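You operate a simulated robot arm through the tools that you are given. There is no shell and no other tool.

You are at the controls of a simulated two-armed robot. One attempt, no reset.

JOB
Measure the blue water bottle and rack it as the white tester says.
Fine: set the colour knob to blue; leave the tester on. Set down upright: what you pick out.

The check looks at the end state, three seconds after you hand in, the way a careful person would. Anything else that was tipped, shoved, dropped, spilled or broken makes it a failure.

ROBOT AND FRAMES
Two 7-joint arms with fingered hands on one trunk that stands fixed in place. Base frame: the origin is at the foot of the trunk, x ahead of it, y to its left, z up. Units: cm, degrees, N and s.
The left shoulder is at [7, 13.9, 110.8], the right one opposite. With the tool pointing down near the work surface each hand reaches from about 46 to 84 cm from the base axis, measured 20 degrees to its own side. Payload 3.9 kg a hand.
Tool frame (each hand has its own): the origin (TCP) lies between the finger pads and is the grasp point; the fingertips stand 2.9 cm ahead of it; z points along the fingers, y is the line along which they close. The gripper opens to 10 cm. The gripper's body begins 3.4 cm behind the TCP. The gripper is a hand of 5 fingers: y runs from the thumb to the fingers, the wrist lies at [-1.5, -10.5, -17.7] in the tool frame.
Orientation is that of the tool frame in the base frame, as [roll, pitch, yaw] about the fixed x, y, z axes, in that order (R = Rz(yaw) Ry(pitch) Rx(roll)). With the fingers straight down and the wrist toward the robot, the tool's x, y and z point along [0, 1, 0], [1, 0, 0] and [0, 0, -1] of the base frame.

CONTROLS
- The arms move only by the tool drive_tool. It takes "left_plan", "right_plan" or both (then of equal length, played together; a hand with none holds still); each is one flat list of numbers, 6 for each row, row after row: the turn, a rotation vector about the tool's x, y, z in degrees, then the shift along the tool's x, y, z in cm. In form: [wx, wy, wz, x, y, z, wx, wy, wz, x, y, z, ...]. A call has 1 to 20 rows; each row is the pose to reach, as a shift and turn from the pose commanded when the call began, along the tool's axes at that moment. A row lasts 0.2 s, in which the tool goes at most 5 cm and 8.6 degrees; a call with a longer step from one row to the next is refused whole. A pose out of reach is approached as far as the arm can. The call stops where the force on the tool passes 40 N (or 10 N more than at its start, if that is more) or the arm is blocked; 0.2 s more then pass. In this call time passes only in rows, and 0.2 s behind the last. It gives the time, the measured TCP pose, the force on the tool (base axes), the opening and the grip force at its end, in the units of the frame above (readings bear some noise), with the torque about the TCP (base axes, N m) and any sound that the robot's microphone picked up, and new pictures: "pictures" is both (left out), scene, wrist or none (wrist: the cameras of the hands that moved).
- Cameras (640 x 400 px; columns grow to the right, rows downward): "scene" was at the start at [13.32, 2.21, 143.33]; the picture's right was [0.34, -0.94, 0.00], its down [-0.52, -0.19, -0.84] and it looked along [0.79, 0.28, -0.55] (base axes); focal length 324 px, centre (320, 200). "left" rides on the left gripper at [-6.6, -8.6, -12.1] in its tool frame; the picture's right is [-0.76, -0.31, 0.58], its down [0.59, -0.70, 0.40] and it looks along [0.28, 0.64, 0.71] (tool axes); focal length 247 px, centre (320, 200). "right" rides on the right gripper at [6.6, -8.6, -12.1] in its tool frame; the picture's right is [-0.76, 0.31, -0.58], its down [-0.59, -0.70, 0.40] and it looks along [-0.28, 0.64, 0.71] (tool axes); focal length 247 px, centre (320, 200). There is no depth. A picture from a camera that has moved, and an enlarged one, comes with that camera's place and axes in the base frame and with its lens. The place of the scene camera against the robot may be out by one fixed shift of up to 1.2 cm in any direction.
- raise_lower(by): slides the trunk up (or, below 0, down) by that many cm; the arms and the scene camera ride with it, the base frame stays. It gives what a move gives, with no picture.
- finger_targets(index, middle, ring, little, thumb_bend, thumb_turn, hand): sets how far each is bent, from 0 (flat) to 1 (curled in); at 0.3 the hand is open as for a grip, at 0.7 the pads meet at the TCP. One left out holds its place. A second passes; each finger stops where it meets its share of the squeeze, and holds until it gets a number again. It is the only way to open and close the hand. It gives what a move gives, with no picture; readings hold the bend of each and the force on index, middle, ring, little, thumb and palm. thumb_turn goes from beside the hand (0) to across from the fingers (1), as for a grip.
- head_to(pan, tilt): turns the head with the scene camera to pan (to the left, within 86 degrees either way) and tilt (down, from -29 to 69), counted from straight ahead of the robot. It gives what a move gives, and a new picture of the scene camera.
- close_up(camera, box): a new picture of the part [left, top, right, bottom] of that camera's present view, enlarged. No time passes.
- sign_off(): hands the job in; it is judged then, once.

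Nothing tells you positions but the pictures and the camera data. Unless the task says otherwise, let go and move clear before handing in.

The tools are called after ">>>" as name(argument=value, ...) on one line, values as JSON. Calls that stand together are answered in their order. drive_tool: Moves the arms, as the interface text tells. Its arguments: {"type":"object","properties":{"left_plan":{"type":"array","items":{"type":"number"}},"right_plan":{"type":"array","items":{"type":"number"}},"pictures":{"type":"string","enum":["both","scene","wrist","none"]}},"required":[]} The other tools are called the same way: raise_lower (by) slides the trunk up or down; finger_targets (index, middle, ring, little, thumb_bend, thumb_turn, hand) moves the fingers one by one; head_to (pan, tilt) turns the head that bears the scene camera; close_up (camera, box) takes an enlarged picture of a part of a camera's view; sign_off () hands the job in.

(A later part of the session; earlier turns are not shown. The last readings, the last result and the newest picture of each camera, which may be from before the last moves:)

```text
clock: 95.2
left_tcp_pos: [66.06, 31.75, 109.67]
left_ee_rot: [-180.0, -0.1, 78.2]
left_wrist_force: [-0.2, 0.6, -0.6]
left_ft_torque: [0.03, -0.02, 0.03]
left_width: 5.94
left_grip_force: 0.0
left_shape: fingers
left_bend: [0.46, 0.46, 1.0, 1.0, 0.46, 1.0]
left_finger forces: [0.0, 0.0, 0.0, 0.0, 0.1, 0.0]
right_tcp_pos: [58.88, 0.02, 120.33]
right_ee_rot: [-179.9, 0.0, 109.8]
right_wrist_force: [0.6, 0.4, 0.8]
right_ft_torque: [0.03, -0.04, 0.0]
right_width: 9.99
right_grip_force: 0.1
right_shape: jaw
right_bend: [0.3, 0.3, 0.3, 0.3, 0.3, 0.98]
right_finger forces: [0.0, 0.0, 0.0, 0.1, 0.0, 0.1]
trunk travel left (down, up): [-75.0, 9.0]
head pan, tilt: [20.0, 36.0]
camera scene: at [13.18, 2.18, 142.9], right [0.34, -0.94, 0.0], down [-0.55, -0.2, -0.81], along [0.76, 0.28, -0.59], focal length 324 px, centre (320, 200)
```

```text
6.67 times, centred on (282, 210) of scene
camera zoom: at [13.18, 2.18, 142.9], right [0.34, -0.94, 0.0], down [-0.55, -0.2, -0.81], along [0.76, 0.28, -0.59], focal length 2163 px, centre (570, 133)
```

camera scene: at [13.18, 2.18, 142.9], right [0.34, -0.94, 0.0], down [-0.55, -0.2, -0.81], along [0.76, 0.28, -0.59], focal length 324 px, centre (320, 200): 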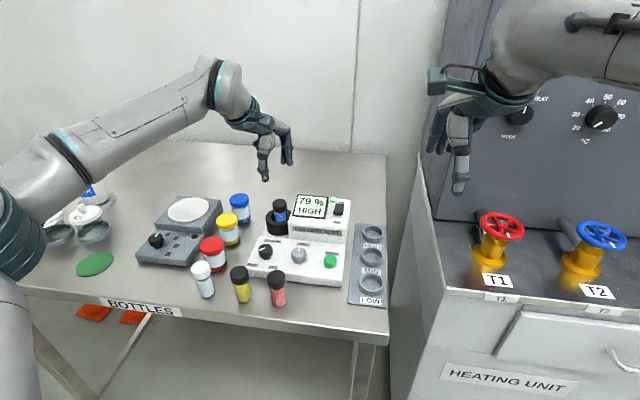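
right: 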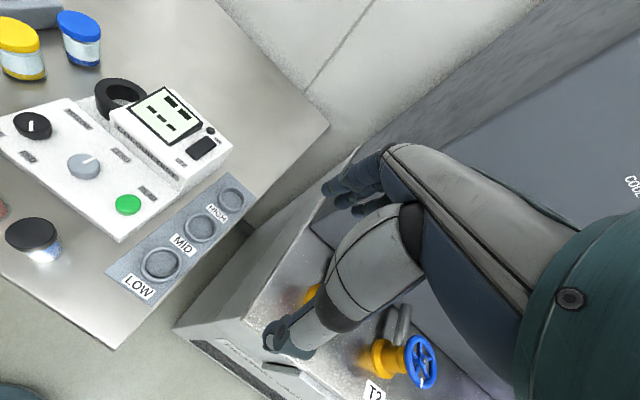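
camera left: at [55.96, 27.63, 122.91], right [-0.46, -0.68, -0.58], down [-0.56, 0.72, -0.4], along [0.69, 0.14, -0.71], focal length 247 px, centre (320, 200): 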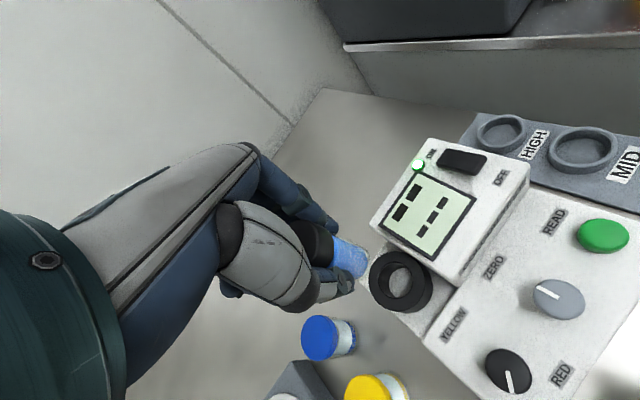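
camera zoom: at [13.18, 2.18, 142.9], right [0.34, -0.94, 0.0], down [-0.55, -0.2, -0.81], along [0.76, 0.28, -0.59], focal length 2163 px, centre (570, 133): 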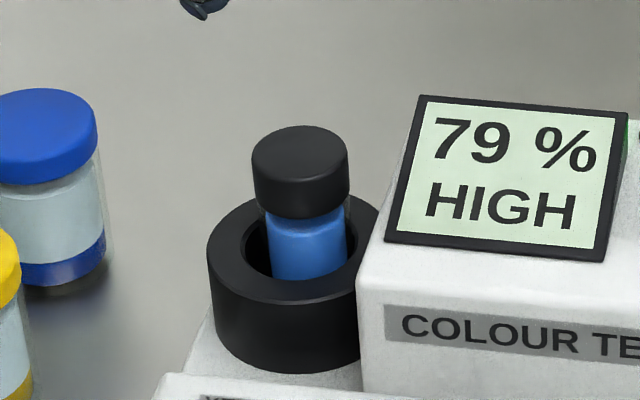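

The cap is nearly under the hand, at about (65.8, 31.85), top near z 98.6. I'll lower with the open tripod around it and check.

>>> drive_tool(left_plan=[0, 0, 0, 0.06, -0.2, 3, 0, 0, 0, 0.06, -0.2, 6, 0, 0, 0, 0.06, -0.2, 8.0, 0, 0, 0, 0.06, -0.2, 8.5], pictures="none")

>>> close_up(camera="left", box=[280, 200, 400, 320])

>>> close_up(camera="right", box=[90, 30, 190, 130])

>>> close_up(camera="scene", box=[255, 180, 310, 240])

```text
clock: 96.2
left_tcp_pos: [65.86, 32.03, 101.18]
left_ee_rot: [-180.0, 0.0, 78.0]
left_wrist_force: [0.7, -0.6, -0.3]
left_ft_torque: [0.0, -0.01, -0.02]
left_width: 5.95
left_grip_force: 0.0
left_shape: fingers
left_bend: [0.46, 0.46, 1.0, 1.0, 0.46, 1.0]
left_finger forces: [0.0, 0.0, 0.0, 0.0, 0.0, 0.0]
right_tcp_pos: [58.88, 0.0, 120.31]
right_ee_rot: [-180.0, 0.0, 109.7]
right_wrist_force: [0.1, -0.7, 0.8]
right_ft_torque: [0.0, -0.04, -0.01]
right_width: 9.99
right_grip_force: 0.2
right_shape: jaw
right_bend: [0.3, 0.3, 0.3, 0.3, 0.3, 0.98]
right_finger forces: [0.0, 0.1, 0.0, 0.0, 0.0, 0.1]
trunk travel left (down, up): [-75.0, 9.0]
head pan, tilt: [20.0, 36.0]
```

```text
3.33 times, centred on (340, 260) of left
camera zoom: at [56.16, 27.38, 113.19], right [-0.46, -0.68, -0.58], down [-0.57, 0.72, -0.4], along [0.69, 0.14, -0.71], focal length 823 px, centre (253, 0)
```

zoom: 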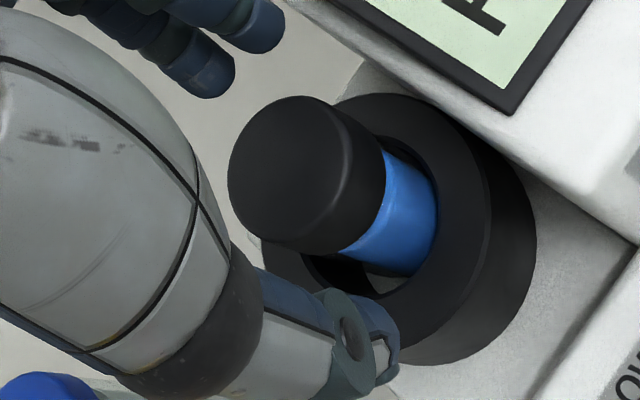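

```text
4.00 times, centred on (140, 80) of right
camera zoom: at [48.54, 3.24, 132.34], right [0.54, -0.61, 0.58], down [-0.46, -0.79, -0.4], along [0.7, -0.05, -0.71], focal length 988 px, centre (1040, 680)
```

zoom: 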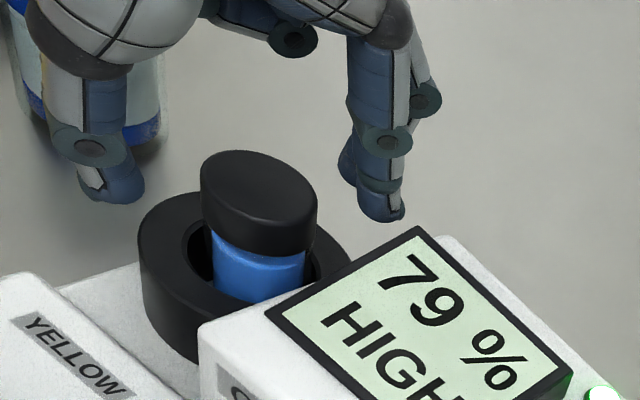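

```text
6.67 times, centred on (282, 210) of scene
camera zoom: at [13.18, 2.19, 142.9], right [0.34, -0.94, 0.0], down [-0.55, -0.2, -0.81], along [0.76, 0.28, -0.59], focal length 2163 px, centre (570, 133)
```

zoom: 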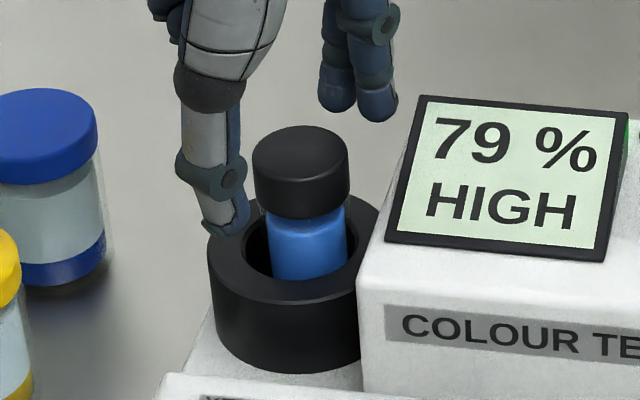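

Centred on the cap, but the index finger would pass close to the display's corner. I'll narrow the fingers a little and turn the hand a few degrees for more clearance, then lower to grip height.

>>> finger_targets(hand="left", index=0.51, middle=0.51, thumb_bend=0.48)

>>> drive_tool(left_plan=[0, 0, -5, 0, 0, 0, 0, 0, -5, 0, 0, 0.8, 0, 0, -5, 0, 0, 1.6, 0, 0, -5, 0, 0, 2.2, 0, 0, -5, 0, 0, 2.8], pictures="none")

>>> close_up(camera="right", box=[100, 40, 180, 120])

>>> close_up(camera="scene", box=[255, 180, 310, 240])

>>> close_up(camera="left", box=[280, 180, 400, 300])

```text
clock: 97.2
left_tcp_pos: [65.88, 32.01, 101.32]
left_ee_rot: [-180.0, 0.0, 78.0]
left_wrist_force: [-0.8, -0.3, 0.2]
left_ft_torque: [-0.01, 0.03, 0.03]
left_width: 5.14
left_grip_force: 0.0
left_shape: fingers
left_bend: [0.51, 0.51, 1.0, 1.0, 0.48, 1.0]
left_finger forces: [0.0, 0.1, 0.0, 0.0, 0.1, 0.0]
right_tcp_pos: [58.95, 0.03, 120.25]
right_ee_rot: [-180.0, 0.0, 109.7]
right_wrist_force: [-0.2, 0.2, 0.0]
right_ft_torque: [0.0, 0.0, -0.02]
right_width: 10.0
right_grip_force: 0.0
right_shape: jaw
right_bend: [0.3, 0.3, 0.3, 0.3, 0.3, 0.98]
right_finger forces: [0.1, 0.0, 0.0, 0.0, 0.0, 0.0]
trunk travel left (down, up): [-75.0, 9.0]
head pan, tilt: [20.0, 36.0]
```

```text
clock: 98.3
left_tcp_pos: [65.87, 31.98, 101.16]
left_ee_rot: [-179.9, 0.0, 78.0]
left_wrist_force: [0.4, 1.0, -0.9]
left_ft_torque: [0.0, 0.0, 0.0]
left_width: 5.17
left_grip_force: 0.0
left_shape: fingers
left_bend: [0.51, 0.51, 1.0, 1.0, 0.48, 1.0]
left_finger forces: [0.1, 0.0, 0.0, 0.1, 0.0, 0.1]
left hand out of reach, approached as far as the arm can: row 1, 2, 3, 4, 5
right_tcp_pos: [58.83, -0.01, 120.34]
right_ee_rot: [179.9, 0.0, 109.7]
right_wrist_force: [-0.3, -0.4, -0.5]
right_ft_torque: [-0.02, 0.01, 0.01]
right_width: 9.95
right_grip_force: 0.1
right_shape: jaw
right_bend: [0.3, 0.3, 0.3, 0.3, 0.3, 0.98]
right_finger forces: [0.0, 0.0, 0.0, 0.0, 0.0, 0.0]
trunk travel left (down, up): [-75.0, 9.0]
head pan, tilt: [20.0, 36.0]
```

```text
5.00 times, centred on (140, 80) of right
camera zoom: at [48.54, 3.24, 132.35], right [0.54, -0.61, 0.58], down [-0.46, -0.79, -0.4], along [0.7, -0.05, -0.71], focal length 1235 px, centre (1220, 800)
```

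zoom: 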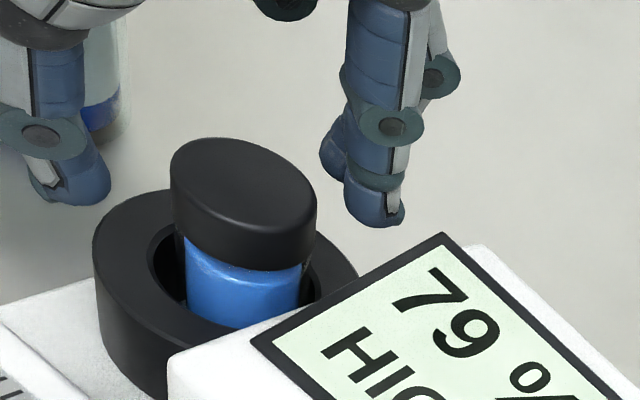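

```text
6.67 times, centred on (282, 210) of scene
camera zoom: at [13.17, 2.18, 142.9], right [0.34, -0.94, 0.0], down [-0.55, -0.2, -0.81], along [0.76, 0.28, -0.59], focal length 2163 px, centre (570, 133)
```

zoom: 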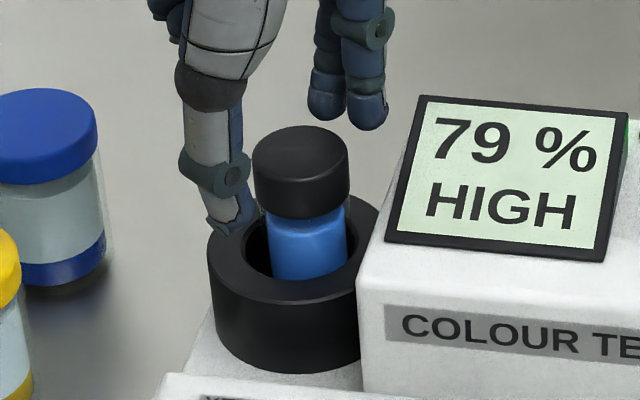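

```text
3.33 times, centred on (340, 240) of left
camera zoom: at [56.16, 27.37, 113.23], right [-0.46, -0.68, -0.58], down [-0.57, 0.72, -0.4], along [0.69, 0.14, -0.71], focal length 823 px, centre (253, 67)
```

zoom: 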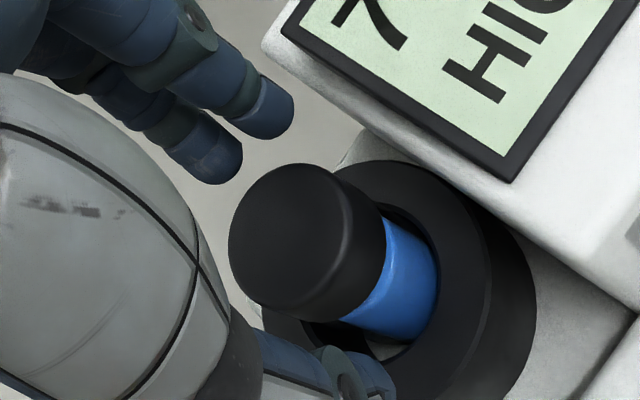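

Yaw 83 isn't reachable here, so I'll keep yaw 78 with the narrowed fingers, and lower carefully to grip height, watching the force.

>>> drive_tool(left_plan=[0, 0, 0, 0, 0, 0.7, 0, 0, 0, 0, 0, 1.4, 0, 0, 0, 0, 0, 2.1, 0, 0, 0, 0, 0, 2.7], pictures="none")

>>> close_up(camera="right", box=[100, 40, 180, 120])

>>> close_up(camera="scene", box=[255, 180, 310, 240])

>>> close_up(camera="left", box=[280, 180, 400, 300])

```text
clock: 99.3
left_tcp_pos: [65.86, 31.95, 98.49]
left_ee_rot: [-180.0, 0.0, 78.1]
left_wrist_force: [0.1, -0.9, 0.3]
left_ft_torque: [0.02, -0.03, -0.04]
left_width: 5.15
left_grip_force: 0.0
left_shape: fingers
left_bend: [0.51, 0.51, 1.0, 1.0, 0.48, 1.0]
left_finger forces: [0.0, 0.0, 0.1, 0.0, 0.0, 0.0]
right_tcp_pos: [58.85, 0.0, 120.26]
right_ee_rot: [180.0, 0.0, 109.6]
right_wrist_force: [0.2, 0.3, -0.1]
right_ft_torque: [-0.02, 0.0, 0.04]
right_width: 9.95
right_grip_force: 0.0
right_shape: jaw
right_bend: [0.3, 0.3, 0.3, 0.3, 0.3, 0.98]
right_finger forces: [0.0, 0.1, 0.0, 0.0, 0.0, 0.0]
trunk travel left (down, up): [-75.0, 9.0]
head pan, tilt: [20.0, 36.0]
```

```text
5.00 times, centred on (140, 80) of right
camera zoom: at [48.55, 3.25, 132.34], right [0.54, -0.61, 0.58], down [-0.46, -0.79, -0.4], along [0.7, -0.05, -0.71], focal length 1235 px, centre (1220, 800)
```

zoom: 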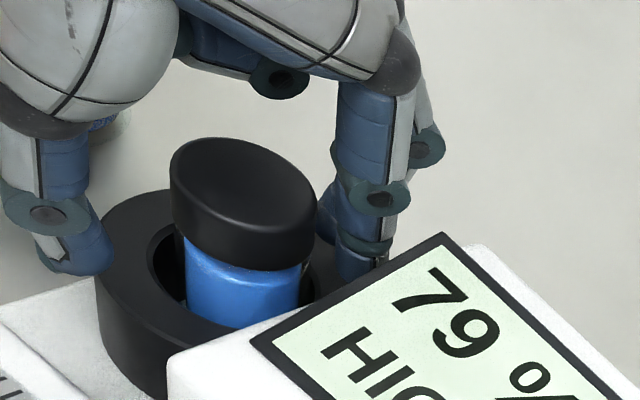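

```text
6.67 times, centred on (282, 210) of scene
camera zoom: at [13.19, 2.19, 142.9], right [0.34, -0.94, 0.0], down [-0.55, -0.2, -0.81], along [0.76, 0.28, -0.59], focal length 2163 px, centre (570, 133)
```

zoom: 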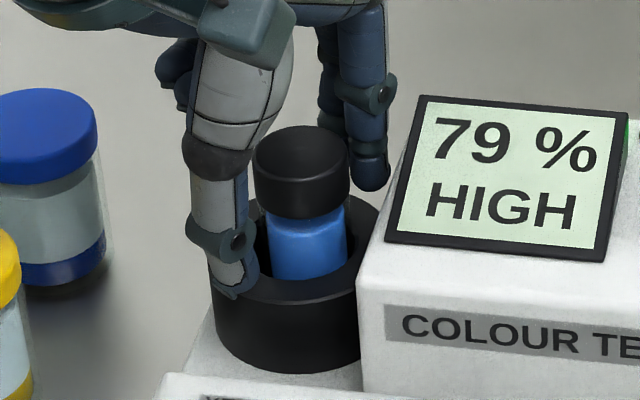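

```text
3.33 times, centred on (340, 240) of left
camera zoom: at [56.11, 27.4, 110.56], right [-0.46, -0.68, -0.58], down [-0.57, 0.72, -0.4], along [0.69, 0.14, -0.71], focal length 823 px, centre (253, 67)
```

zoom: 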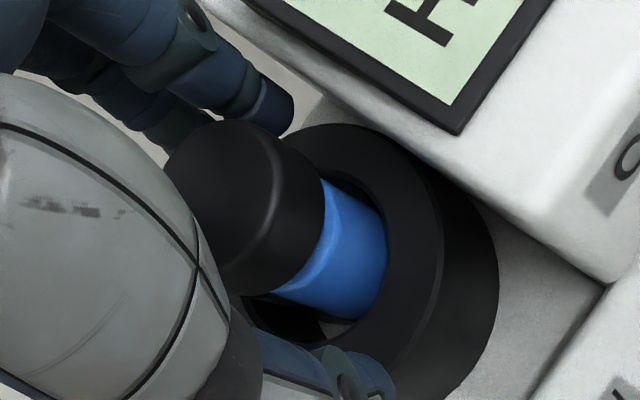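

No contact, and the tripod straddles the cap. I'll close on it.

>>> finger_targets(hand="left", index=0.69, middle=0.69, thumb_bend=0.69)

>>> close_up(camera="right", box=[100, 40, 180, 120])

>>> close_up(camera="scene", box=[255, 180, 310, 240])

```text
clock: 100.3
left_tcp_pos: [65.81, 31.98, 98.6]
left_ee_rot: [179.9, 0.0, 78.0]
left_wrist_force: [2.5, 0.4, 1.2]
left_ft_torque: [0.01, -0.06, 0.0]
left_width: 2.54
left_grip_force: 8.7
left_shape: fingers
left_bend: [0.63, 0.64, 1.0, 1.0, 0.62, 1.0]
left_finger forces: [4.9, 4.6, 0.0, 0.1, 8.1, 0.0]
right_tcp_pos: [58.83, -0.01, 120.33]
right_ee_rot: [180.0, 0.0, 109.6]
right_wrist_force: [0.2, -0.7, 0.8]
right_ft_torque: [-0.02, 0.03, -0.01]
right_width: 9.97
right_grip_force: 0.1
right_shape: jaw
right_bend: [0.3, 0.3, 0.3, 0.3, 0.3, 0.98]
right_finger forces: [0.0, 0.1, 0.0, 0.0, 0.1, 0.0]
trunk travel left (down, up): [-75.0, 9.0]
head pan, tilt: [20.0, 36.0]
```

```text
5.00 times, centred on (140, 80) of right
camera zoom: at [48.56, 3.23, 132.34], right [0.54, -0.61, 0.58], down [-0.46, -0.79, -0.4], along [0.7, -0.05, -0.71], focal length 1235 px, centre (1220, 800)
```

zoom: 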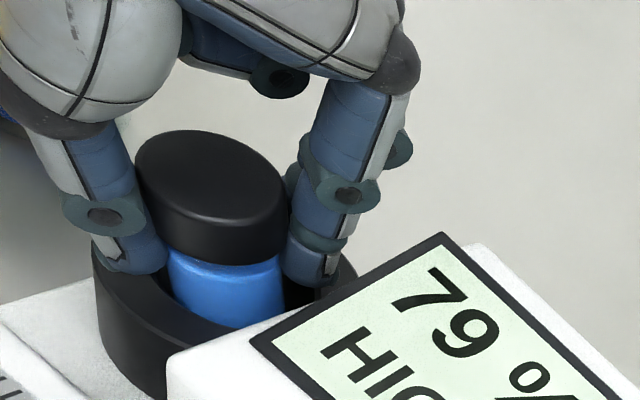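

```text
6.67 times, centred on (282, 210) of scene
camera zoom: at [13.2, 2.18, 142.9], right [0.34, -0.94, 0.0], down [-0.55, -0.2, -0.81], along [0.76, 0.28, -0.59], focal length 2163 px, centre (570, 133)
```

zoom: 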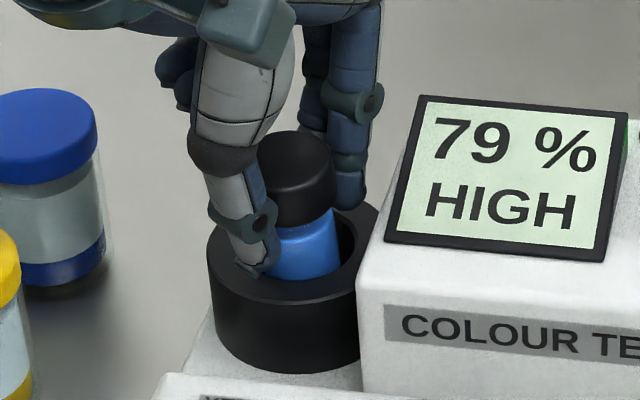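

The grip pulled the cap about 7 mm toward the robot, so the bottle is leaning. I'll release it so it stands straight again, shift the hand forward to the bottle's true position, and regrip.

>>> finger_targets(hand="left", index=0.5, middle=0.5, thumb_bend=0.5)

>>> close_up(camera="right", box=[100, 40, 180, 120])

>>> close_up(camera="scene", box=[255, 180, 310, 240])

>>> close_up(camera="left", box=[280, 180, 400, 300])

```text
clock: 101.3
left_tcp_pos: [65.7, 31.96, 98.61]
left_ee_rot: [180.0, 0.1, 78.1]
left_wrist_force: [-0.2, 0.4, 0.1]
left_ft_torque: [-0.03, 0.01, -0.02]
left_width: 4.97
left_grip_force: 0.1
left_shape: fingers
left_bend: [0.5, 0.5, 1.0, 1.0, 0.5, 1.0]
left_finger forces: [0.1, 0.0, 0.0, 0.0, 0.0, 0.0]
right_tcp_pos: [58.91, 0.05, 120.26]
right_ee_rot: [180.0, 0.0, 109.7]
right_wrist_force: [0.4, -1.4, 0.5]
right_ft_torque: [-0.01, 0.02, 0.0]
right_width: 9.97
right_grip_force: 0.0
right_shape: jaw
right_bend: [0.3, 0.3, 0.3, 0.3, 0.3, 0.98]
right_finger forces: [0.0, 0.0, 0.0, 0.1, 0.0, 0.0]
trunk travel left (down, up): [-75.0, 9.0]
head pan, tilt: [20.0, 36.0]
```

```text
5.00 times, centred on (140, 80) of right
camera zoom: at [48.54, 3.24, 132.34], right [0.54, -0.61, 0.58], down [-0.46, -0.79, -0.4], along [0.7, -0.05, -0.71], focal length 1235 px, centre (1220, 800)
```

zoom: 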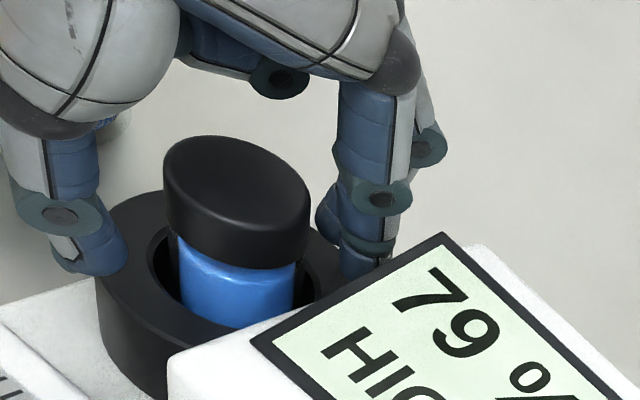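

```text
6.67 times, centred on (282, 210) of scene
camera zoom: at [13.18, 2.18, 142.9], right [0.34, -0.94, 0.0], down [-0.55, -0.2, -0.81], along [0.76, 0.28, -0.59], focal length 2163 px, centre (570, 133)
```

zoom: 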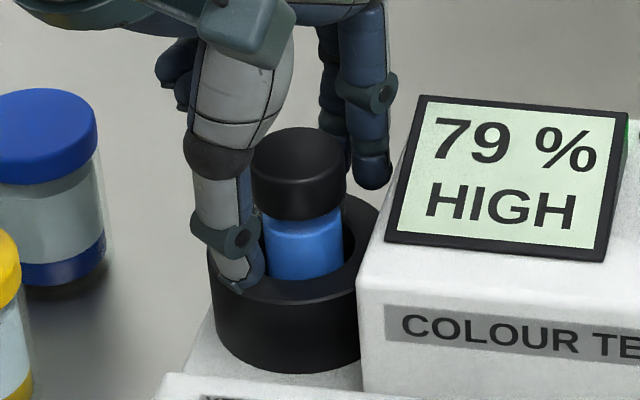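

```text
3.33 times, centred on (340, 240) of left
camera zoom: at [56.1, 27.39, 110.58], right [-0.46, -0.68, -0.58], down [-0.57, 0.72, -0.4], along [0.69, 0.14, -0.71], focal length 823 px, centre (253, 67)
```

zoom: 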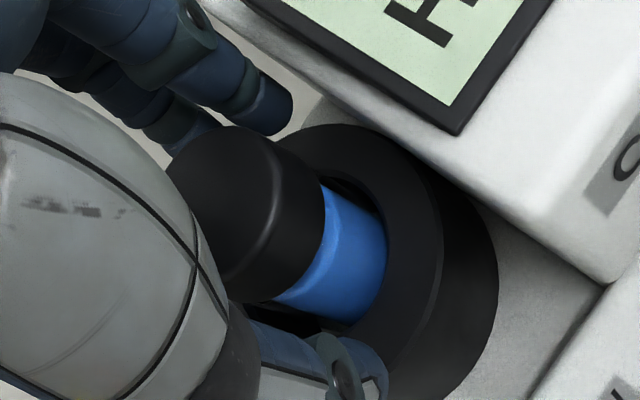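

The bottle stands straight again. I'll shift the hand 5 mm toward the fingers' side (forward) and regrip.

>>> drive_tool(left_plan=[0, 0, 0, 0, 0.25, 0, 0, 0, 0, 0, 0.5, 0], pictures="none")

>>> finger_targets(hand="left", index=0.62, middle=0.62, thumb_bend=0.62)

>>> close_up(camera="right", box=[100, 40, 180, 120])

>>> close_up(camera="scene", box=[255, 180, 310, 240])

```text
clock: 102.0
left_tcp_pos: [66.3, 31.93, 98.58]
left_ee_rot: [-180.0, 0.0, 78.0]
left_wrist_force: [-0.3, -0.2, 0.4]
left_ft_torque: [0.04, 0.02, 0.03]
left_width: 4.97
left_grip_force: 0.0
left_shape: fingers
left_bend: [0.5, 0.5, 1.0, 1.0, 0.5, 1.0]
left_finger forces: [0.0, 0.1, 0.0, 0.0, 0.0, 0.0]
right_tcp_pos: [58.85, 0.06, 120.27]
right_ee_rot: [180.0, 0.0, 109.7]
right_wrist_force: [-1.0, 0.3, 0.0]
right_ft_torque: [0.02, -0.02, 0.03]
right_width: 9.96
right_grip_force: 0.0
right_shape: jaw
right_bend: [0.3, 0.3, 0.3, 0.3, 0.3, 0.98]
right_finger forces: [0.0, 0.0, 0.0, 0.0, 0.0, 0.0]
trunk travel left (down, up): [-75.0, 9.0]
head pan, tilt: [20.0, 36.0]
```

```text
clock: 103.0
left_tcp_pos: [66.36, 31.79, 98.5]
left_ee_rot: [179.9, 0.0, 78.0]
left_wrist_force: [-0.7, -0.4, 0.3]
left_ft_torque: [0.04, -0.03, 0.03]
left_width: 2.73
left_grip_force: 2.9
left_shape: fingers
left_bend: [0.6, 0.61, 1.0, 1.0, 0.6, 1.0]
left_finger forces: [1.4, 1.1, 0.0, 0.0, 2.5, 0.0]
right_tcp_pos: [58.86, -0.04, 120.19]
right_ee_rot: [180.0, 0.0, 109.7]
right_wrist_force: [0.0, 0.1, 0.2]
right_ft_torque: [-0.01, 0.01, -0.01]
right_width: 9.98
right_grip_force: 0.1
right_shape: jaw
right_bend: [0.3, 0.3, 0.3, 0.3, 0.3, 0.98]
right_finger forces: [0.0, 0.0, 0.0, 0.1, 0.1, 0.1]
trunk travel left (down, up): [-75.0, 9.0]
head pan, tilt: [20.0, 36.0]
```

```text
5.00 times, centred on (140, 80) of right
camera zoom: at [48.55, 3.24, 132.34], right [0.54, -0.61, 0.58], down [-0.46, -0.79, -0.4], along [0.7, -0.05, -0.71], focal length 1235 px, centre (1220, 800)
```

zoom: 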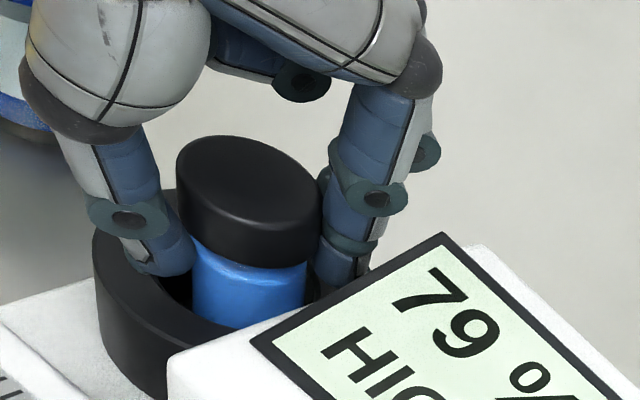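

```text
6.67 times, centred on (282, 210) of scene
camera zoom: at [13.18, 2.18, 142.9], right [0.34, -0.94, 0.0], down [-0.55, -0.2, -0.81], along [0.76, 0.28, -0.59], focal length 2163 px, centre (570, 133)
```

zoom: 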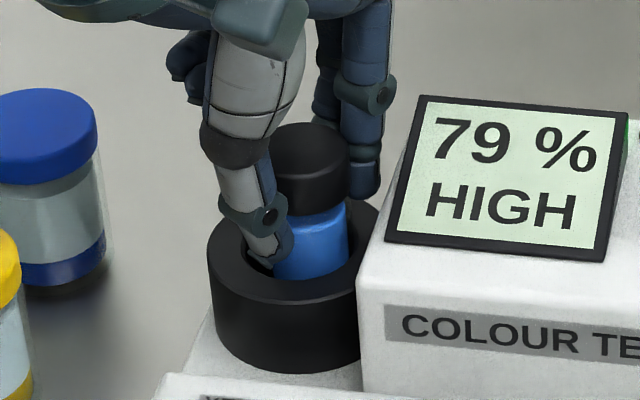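

Now the bottle is upright in the light grip. I'll firm the grip and lift straight out.

>>> finger_targets(hand="left", index=0.69, middle=0.69, thumb_bend=0.69)

>>> drive_tool(left_plan=[0, 0, 0, 0, 0, -0.5, 0, 0, 0, 0, 0, -1.0, 0, 0, 0, 0, 0, -1.8, 0, 0, 0, 0, 0, -2.6], pictures="none")

>>> close_up(camera="right", box=[100, 40, 180, 120])

>>> close_up(camera="scene", box=[255, 180, 310, 240])

```text
clock: 104.0
left_tcp_pos: [66.34, 31.87, 98.59]
left_ee_rot: [-180.0, 0.0, 78.0]
left_wrist_force: [1.5, -0.1, 1.1]
left_ft_torque: [0.05, 0.01, -0.01]
left_width: 2.46
left_grip_force: 9.0
left_shape: fingers
left_bend: [0.64, 0.64, 1.0, 1.0, 0.61, 1.0]
left_finger forces: [4.7, 4.5, 0.0, 0.0, 8.6, 0.0]
right_tcp_pos: [58.86, -0.01, 120.36]
right_ee_rot: [180.0, 0.0, 109.6]
right_wrist_force: [-0.9, 0.4, 0.3]
right_ft_torque: [0.01, -0.01, -0.02]
right_width: 9.98
right_grip_force: 0.1
right_shape: jaw
right_bend: [0.3, 0.3, 0.3, 0.3, 0.3, 0.98]
right_finger forces: [0.0, 0.0, 0.0, 0.0, 0.0, 0.0]
trunk travel left (down, up): [-75.0, 9.0]
head pan, tilt: [20.0, 36.0]
```

```text
clock: 105.0
left_tcp_pos: [66.18, 31.85, 101.1]
left_ee_rot: [-179.9, -0.1, 78.0]
left_wrist_force: [-0.3, -0.8, 0.4]
left_ft_torque: [-0.02, 0.01, 0.01]
left_width: 2.5
left_grip_force: 9.0
left_shape: fingers
left_bend: [0.64, 0.64, 1.0, 1.0, 0.61, 1.0]
left_finger forces: [4.4, 4.0, 0.0, 0.1, 8.6, 0.1]
right_tcp_pos: [58.85, 0.01, 120.23]
right_ee_rot: [180.0, 0.1, 109.6]
right_wrist_force: [-0.5, -0.9, 1.0]
right_ft_torque: [-0.01, -0.02, -0.02]
right_width: 9.96
right_grip_force: 0.0
right_shape: jaw
right_bend: [0.3, 0.3, 0.3, 0.3, 0.3, 0.98]
right_finger forces: [0.0, 0.0, 0.0, 0.0, 0.0, 0.1]
trunk travel left (down, up): [-75.0, 9.0]
head pan, tilt: [20.0, 36.0]
```

```text
5.00 times, centred on (140, 80) of right
camera zoom: at [48.53, 3.23, 132.35], right [0.54, -0.61, 0.58], down [-0.46, -0.79, -0.4], along [0.7, -0.05, -0.71], focal length 1235 px, centre (1220, 800)
```

zoom: 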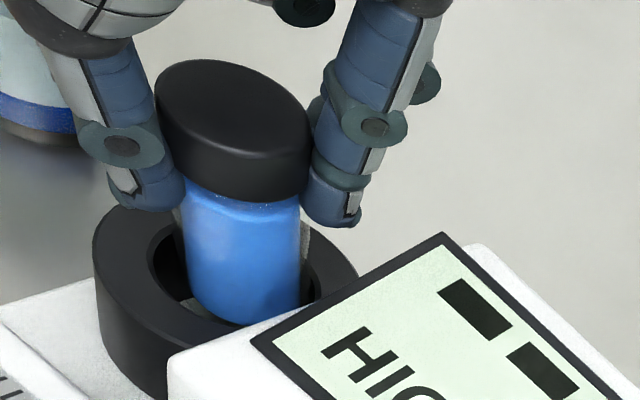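

```text
6.67 times, centred on (282, 210) of scene
camera zoom: at [13.17, 2.17, 142.9], right [0.34, -0.94, 0.0], down [-0.55, -0.2, -0.81], along [0.76, 0.28, -0.59], focal length 2163 px, centre (570, 133)
```

zoom: 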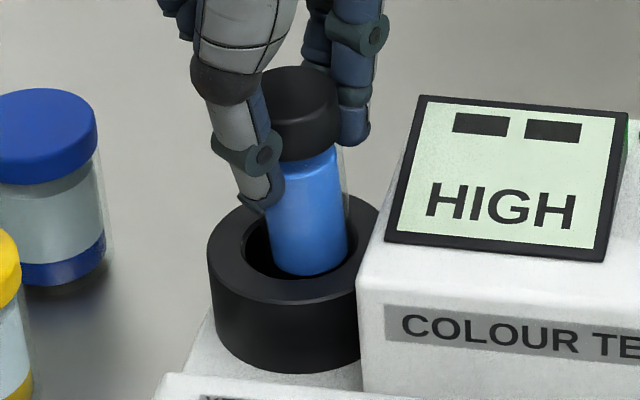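

The bottle is out of the well, leaning only about 5° in the grip, and the verdict still reads HIGH. I'll raise it well clear, then carry it over the housing to above the HIGH ring (about (70.3, 11.0)).

>>> drive_tool(left_plan=[0, 0, 0, 0, 0, -3, 0, 0, 0, 0, 0, -6, 0, 0, 0, 0, 0, -9, 0, 0, 3, -3.25, 1.34, -9, 0, 0, 6, -6.5, 2.68, -9, 0, 0, 9, -9.75, 4.01, -9, 0, 0, 12, -13.0, 5.35, -9, 0, 0, 15, -16.25, 6.69, -9, 0, 0, 18, -19.5, 8.03, -9], pictures="both")

>>> close_up(camera="left", box=[280, 180, 440, 340])

>>> close_up(camera="scene", box=[300, 160, 400, 290])

>>> close_up(camera="right", box=[150, 60, 310, 240])

```text
clock: 107.0
left_tcp_pos: [70.0, 10.9, 110.08]
left_ee_rot: [-179.9, -0.1, 60.0]
left_wrist_force: [0.7, 0.2, -0.9]
left_ft_torque: [-0.02, 0.0, -0.03]
left_width: 2.48
left_grip_force: 8.8
left_shape: fingers
left_bend: [0.64, 0.64, 1.0, 1.0, 0.61, 1.0]
left_finger forces: [4.5, 4.0, 0.1, 0.0, 8.5, 0.0]
right_tcp_pos: [58.85, -0.07, 120.15]
right_ee_rot: [-180.0, -0.1, 109.7]
right_wrist_force: [0.7, -0.5, 0.2]
right_ft_torque: [0.02, 0.04, -0.03]
right_width: 9.96
right_grip_force: 0.2
right_shape: jaw
right_bend: [0.3, 0.3, 0.3, 0.3, 0.3, 0.98]
right_finger forces: [0.1, 0.1, 0.1, 0.1, 0.0, 0.1]
trunk travel left (down, up): [-75.0, 9.0]
head pan, tilt: [20.0, 36.0]
camera scene: at [13.24, 2.01, 142.9], right [0.34, -0.94, 0.0], down [-0.55, -0.2, -0.81], along [0.76, 0.28, -0.59], focal length 324 px, centre (320, 200)
camera left: at [59.38, 9.54, 122.11], right [-0.64, -0.5, -0.58], down [-0.31, 0.86, -0.4], along [0.7, -0.07, -0.71], focal length 247 px, centre (320, 200)
```

scene: 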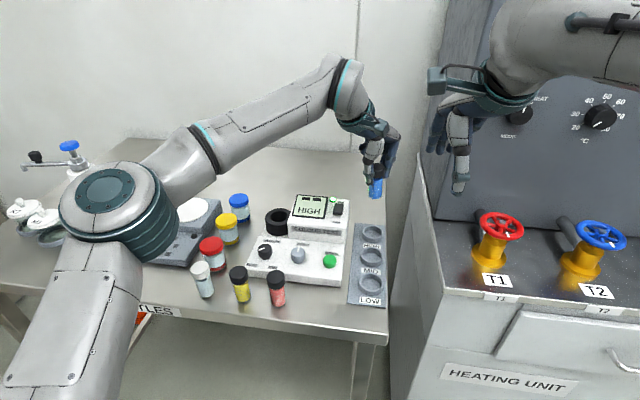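
left: 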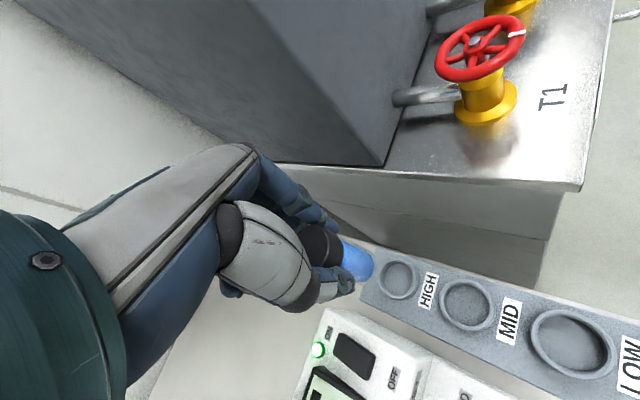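

```text
2.50 times, centred on (360, 260) of left
camera zoom: at [59.38, 9.54, 122.11], right [-0.64, -0.5, -0.58], down [-0.31, 0.86, -0.4], along [0.7, -0.07, -0.71], focal length 617 px, centre (220, 50)
```

zoom: 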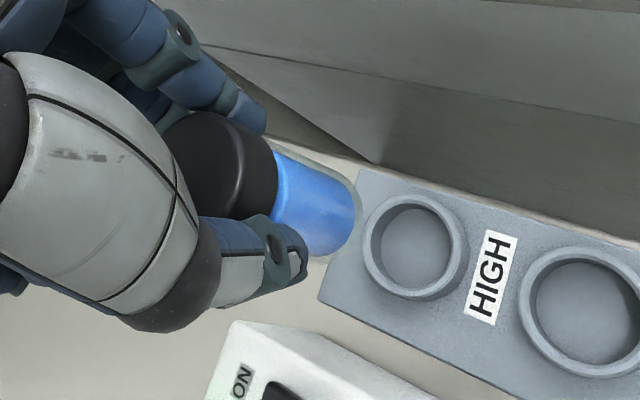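

```text
3.08 times, centred on (350, 225) of scene
camera zoom: at [13.24, 2.01, 142.9], right [0.34, -0.94, 0.0], down [-0.55, -0.2, -0.81], along [0.76, 0.28, -0.59], focal length 998 px, centre (228, 123)
```

zoom: 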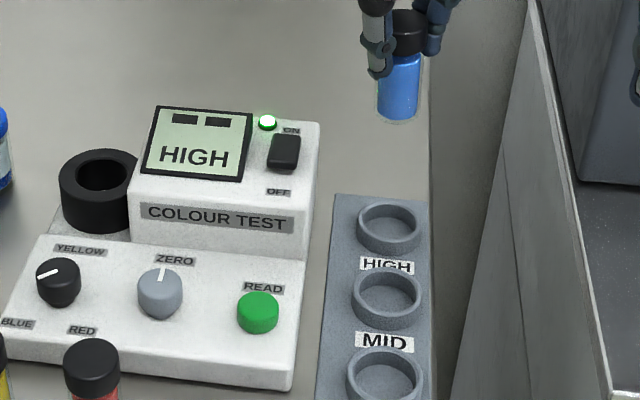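

```text
2.22 times, centred on (230, 150) of right
camera zoom: at [48.6, 3.08, 132.32], right [0.54, -0.61, 0.58], down [-0.46, -0.79, -0.4], along [0.7, -0.05, -0.71], focal length 549 px, centre (520, 311)
```

zoom: 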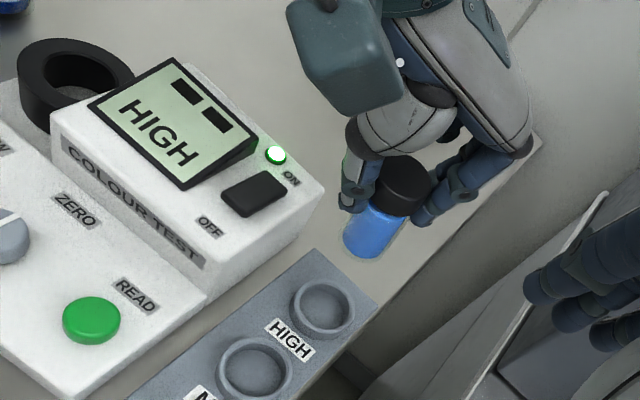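

The bottle is near the HIGH ring (far ring, labelled HIGH), which triangulates to about (70.85, 10.75). I'll correct the small lean with a 4° tilt, shift over the ring and lower to just above it.

>>> drive_tool(left_plan=[2, 0, 0, 0.13, 0.35, 0, 4, 0, 0, 0.27, 0.7, 1.0, 4, 0, 0, 0.27, 0.7, 4.0, 4, 0, 0, 0.27, 0.7, 7.0, 4, 0, 0, 0.27, 0.7, 9.0, 4, 0, 0, 0.27, 0.7, 9.3], pictures="none")

>>> close_up(camera="left", box=[290, 190, 410, 310])

>>> close_up(camera="scene", box=[340, 180, 400, 250])

>>> close_up(camera="right", box=[190, 120, 290, 220])

```text
clock: 108.3
left_tcp_pos: [70.74, 10.96, 100.92]
left_ee_rot: [-176.0, 0.0, 60.0]
left_wrist_force: [-0.5, 0.5, -0.3]
left_ft_torque: [-0.01, 0.01, 0.01]
left_width: 2.47
left_grip_force: 8.5
left_shape: fingers
left_bend: [0.64, 0.64, 1.0, 1.0, 0.61, 1.0]
left_finger forces: [4.5, 4.0, 0.0, 0.0, 8.4, 0.0]
right_tcp_pos: [58.8, -0.03, 120.36]
right_ee_rot: [-180.0, 0.0, 109.7]
right_wrist_force: [0.6, 0.4, 0.3]
right_ft_torque: [-0.02, 0.01, -0.01]
right_width: 9.98
right_grip_force: 0.1
right_shape: jaw
right_bend: [0.3, 0.3, 0.3, 0.3, 0.3, 0.98]
right_finger forces: [0.0, 0.1, 0.1, 0.0, 0.0, 0.1]
trunk travel left (down, up): [-75.0, 9.0]
head pan, tilt: [20.0, 36.0]
```

```text
3.33 times, centred on (350, 250) of left
camera zoom: at [60.91, 9.22, 113.43], right [-0.68, -0.48, -0.55], down [-0.34, 0.87, -0.35], along [0.65, -0.05, -0.76], focal length 823 px, centre (220, 33)
```

zoom: 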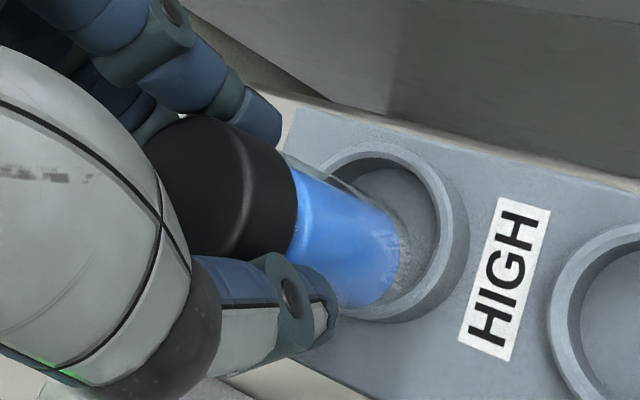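

```text
5.71 times, centred on (370, 215) of scene
camera zoom: at [13.17, 2.2, 142.9], right [0.34, -0.94, 0.0], down [-0.55, -0.2, -0.81], along [0.76, 0.28, -0.59], focal length 1854 px, centre (34, 114)
```

zoom: 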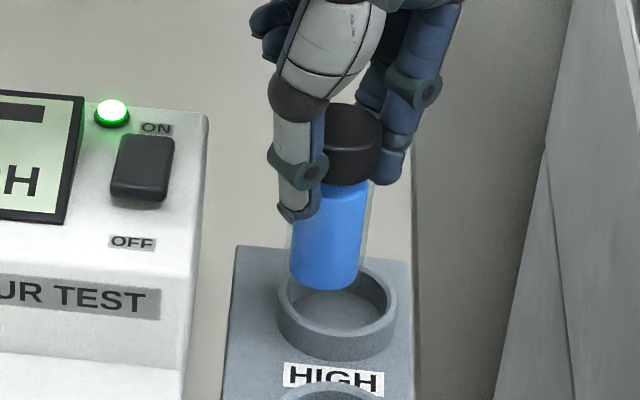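

```text
4.00 times, centred on (240, 170) of right
camera zoom: at [48.54, 3.25, 132.35], right [0.54, -0.61, 0.58], down [-0.46, -0.79, -0.4], along [0.7, -0.05, -0.71], focal length 988 px, centre (640, 320)
```

zoom: 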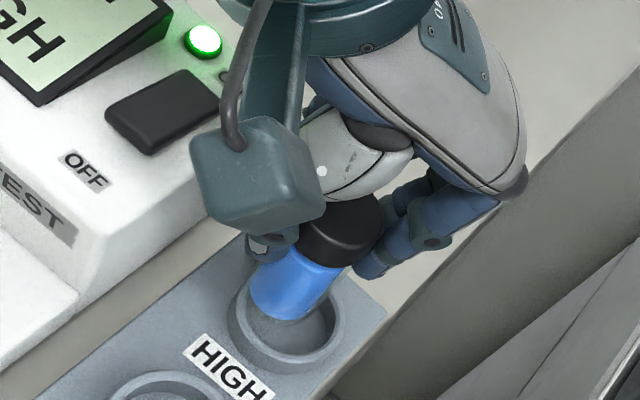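

All three views agree the bottle needs about 3 mm forward and 5 mm right to sit over the ring. I'll shift and lower to just above the ring's rim.

>>> drive_tool(left_plan=[0, 0, 0, -0.29, 0.49, 0, 0, 0, 0, -0.29, 0.54, 0.7, 0, 0, 0, -0.29, 0.58, 1.3], pictures="none")

>>> close_up(camera="left", box=[300, 190, 400, 290])

>>> close_up(camera="scene", box=[345, 195, 395, 245])

>>> close_up(camera="right", box=[200, 150, 270, 220])

```text
clock: 109.2
left_tcp_pos: [71.1, 10.52, 99.59]
left_ee_rot: [-175.9, 0.0, 60.1]
left_wrist_force: [-0.4, 0.3, -0.7]
left_ft_torque: [0.02, -0.03, 0.03]
left_width: 2.48
left_grip_force: 8.5
left_shape: fingers
left_bend: [0.64, 0.64, 1.0, 1.0, 0.61, 1.0]
left_finger forces: [4.6, 4.0, 0.1, 0.1, 8.4, 0.0]
right_tcp_pos: [58.96, 0.06, 120.25]
right_ee_rot: [180.0, 0.0, 109.7]
right_wrist_force: [-0.4, -0.3, 0.6]
right_ft_torque: [0.0, 0.0, 0.02]
right_width: 9.99
right_grip_force: 0.1
right_shape: jaw
right_bend: [0.3, 0.3, 0.3, 0.3, 0.3, 0.98]
right_finger forces: [0.1, 0.0, 0.0, 0.0, 0.1, 0.0]
trunk travel left (down, up): [-75.0, 9.0]
head pan, tilt: [20.0, 36.0]
```

```text
4.00 times, centred on (350, 240) of left
camera zoom: at [61.22, 8.71, 112.08], right [-0.68, -0.48, -0.55], down [-0.34, 0.87, -0.35], along [0.65, -0.05, -0.76], focal length 988 px, centre (200, 40)
```

zoom: 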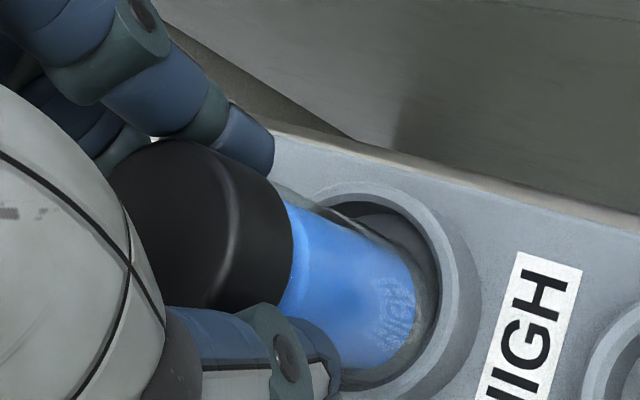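

```text
8.00 times, centred on (370, 220) of scene
camera zoom: at [13.2, 2.19, 142.9], right [0.34, -0.94, 0.0], down [-0.55, -0.2, -0.81], along [0.76, 0.28, -0.59], focal length 2595 px, centre (-80, 40)
```

zoom: 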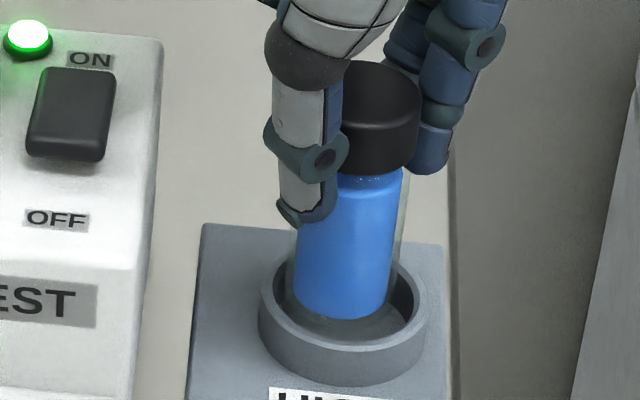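

```text
5.71 times, centred on (235, 185) of right
camera zoom: at [48.56, 3.24, 132.34], right [0.54, -0.61, 0.58], down [-0.46, -0.79, -0.4], along [0.7, -0.05, -0.71], focal length 1411 px, centre (806, 286)
```

zoom: 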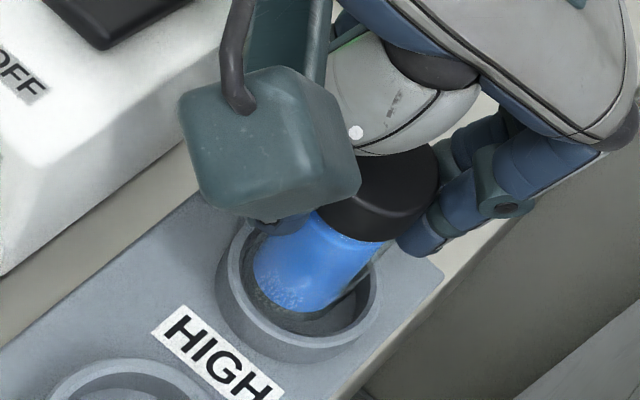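

The bottle's foot is just above the HIGH ring and nearly centred; a couple of millimetres forward will centre it. I'll shift and lower into the ring, watching the force.

>>> drive_tool(left_plan=[0, 0, 0, 0.01, 0.22, 0, 0, 0, 0, 0.01, 0.24, 0.3, 0, 0, 0, 0.01, 0.26, 0.6, 0, 0, 0, 0.01, 0.28, 0.9, 0, 0, 0, 0.01, 0.3, 1.2], pictures="none")

>>> close_up(camera="scene", box=[345, 195, 395, 245])

>>> close_up(camera="right", box=[200, 150, 270, 220])

>>> close_up(camera="left", box=[300, 190, 400, 290])

```text
clock: 110.3
left_tcp_pos: [71.27, 10.54, 98.24]
left_ee_rot: [-175.9, 0.0, 60.0]
left_wrist_force: [0.0, 0.6, -0.3]
left_ft_torque: [0.01, -0.01, -0.02]
left_width: 2.49
left_grip_force: 8.3
left_shape: fingers
left_bend: [0.64, 0.64, 1.0, 1.0, 0.61, 1.0]
left_finger forces: [4.4, 4.0, 0.1, 0.0, 8.4, 0.0]
right_tcp_pos: [58.88, -0.09, 120.27]
right_ee_rot: [180.0, 0.0, 109.7]
right_wrist_force: [0.2, -0.5, -0.2]
right_ft_torque: [0.01, 0.01, -0.01]
right_width: 9.98
right_grip_force: 0.1
right_shape: jaw
right_bend: [0.3, 0.3, 0.3, 0.3, 0.3, 0.98]
right_finger forces: [0.0, 0.0, 0.0, 0.1, 0.0, 0.0]
trunk travel left (down, up): [-75.0, 9.0]
head pan, tilt: [20.0, 36.0]
```

```text
8.00 times, centred on (370, 220) of scene
camera zoom: at [13.19, 2.19, 142.9], right [0.34, -0.94, 0.0], down [-0.55, -0.2, -0.81], along [0.76, 0.28, -0.59], focal length 2595 px, centre (-80, 40)
```

zoom: 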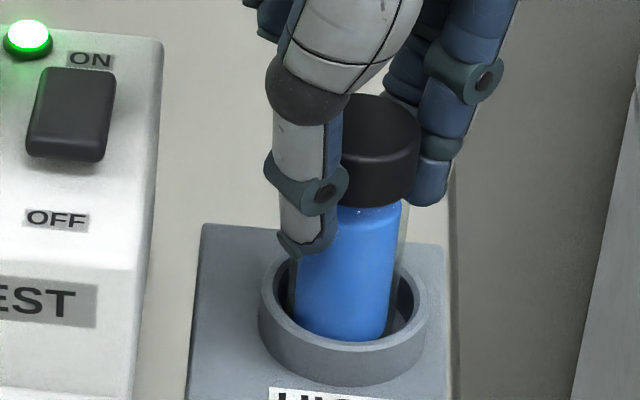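

```text
5.71 times, centred on (235, 185) of right
camera zoom: at [48.55, 3.24, 132.34], right [0.54, -0.61, 0.58], down [-0.46, -0.79, -0.4], along [0.7, -0.05, -0.71], focal length 1411 px, centre (806, 286)
```

zoom: 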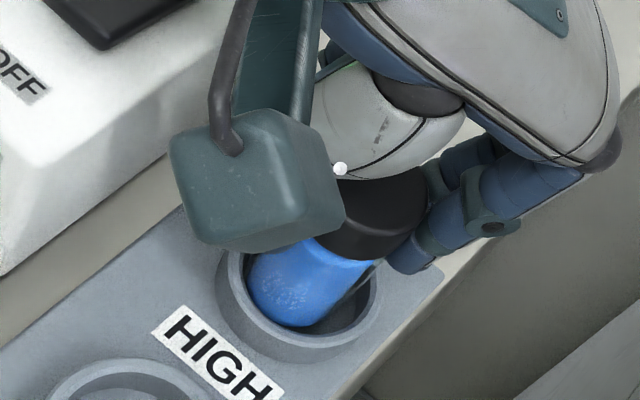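

```text
4.00 times, centred on (350, 240) of left
camera zoom: at [61.37, 8.63, 110.84], right [-0.68, -0.48, -0.55], down [-0.34, 0.87, -0.35], along [0.65, -0.05, -0.76], focal length 988 px, centre (200, 40)
```

zoom: 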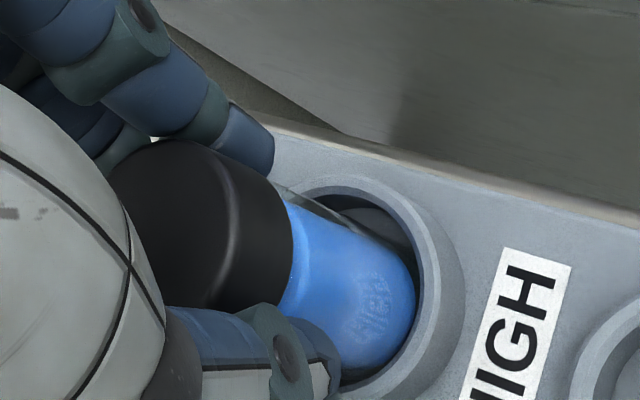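

The foot is inside the HIGH ring with no contact force. I'll keep lowering gently until it meets the floor.

>>> drive_tool(left_plan=[0, 0, 0, 0, 0.02, 0.25, 0, 0, 0, 0, 0.04, 0.5, 0, 0, 0, 0, 0.05, 0.75, 0, 0, 0, 0, 0.07, 1.0], pictures="none")

>>> close_up(camera="scene", box=[345, 195, 395, 245])

>>> close_up(camera="right", box=[200, 150, 270, 220])

```text
clock: 111.3
left_tcp_pos: [71.18, 10.39, 97.6]
left_ee_rot: [-176.3, -0.1, 60.0]
left_wrist_force: [0.0, -0.3, 11.9]
left_ft_torque: [0.01, -0.05, -0.01]
left_width: 2.46
left_grip_force: 9.3
left_shape: fingers
left_bend: [0.64, 0.65, 1.0, 1.0, 0.62, 1.0]
left_finger forces: [5.2, 5.4, 0.0, 0.1, 9.3, 0.0]
right_tcp_pos: [58.63, -0.09, 120.44]
right_ee_rot: [-180.0, 0.0, 109.7]
right_wrist_force: [-0.4, 0.4, 0.6]
right_ft_torque: [0.02, -0.01, -0.02]
right_width: 9.98
right_grip_force: 0.0
right_shape: jaw
right_bend: [0.3, 0.3, 0.3, 0.3, 0.3, 0.98]
right_finger forces: [0.0, 0.0, 0.1, 0.0, 0.0, 0.0]
trunk travel left (down, up): [-75.0, 9.0]
head pan, tilt: [20.0, 36.0]
```

```text
8.00 times, centred on (370, 220) of scene
camera zoom: at [12.94, 2.14, 142.95], right [0.34, -0.94, 0.0], down [-0.55, -0.2, -0.81], along [0.76, 0.28, -0.59], focal length 2595 px, centre (-80, 40)
```

zoom: 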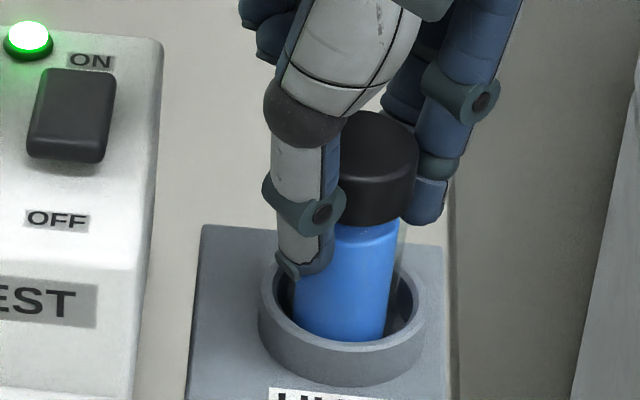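

```text
5.71 times, centred on (235, 185) of right
camera zoom: at [48.33, 3.19, 132.46], right [0.54, -0.61, 0.58], down [-0.46, -0.79, -0.4], along [0.7, -0.05, -0.71], focal length 1411 px, centre (806, 286)
```

zoom: 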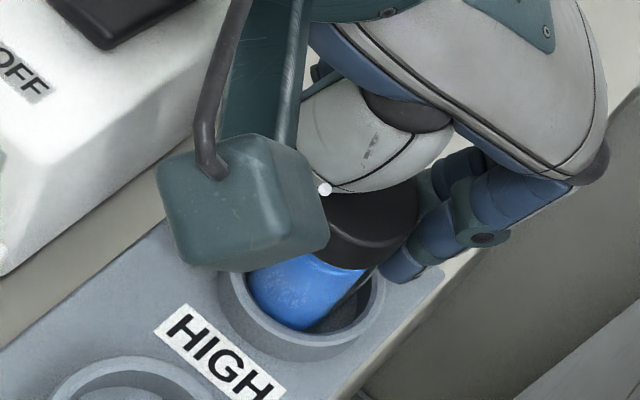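

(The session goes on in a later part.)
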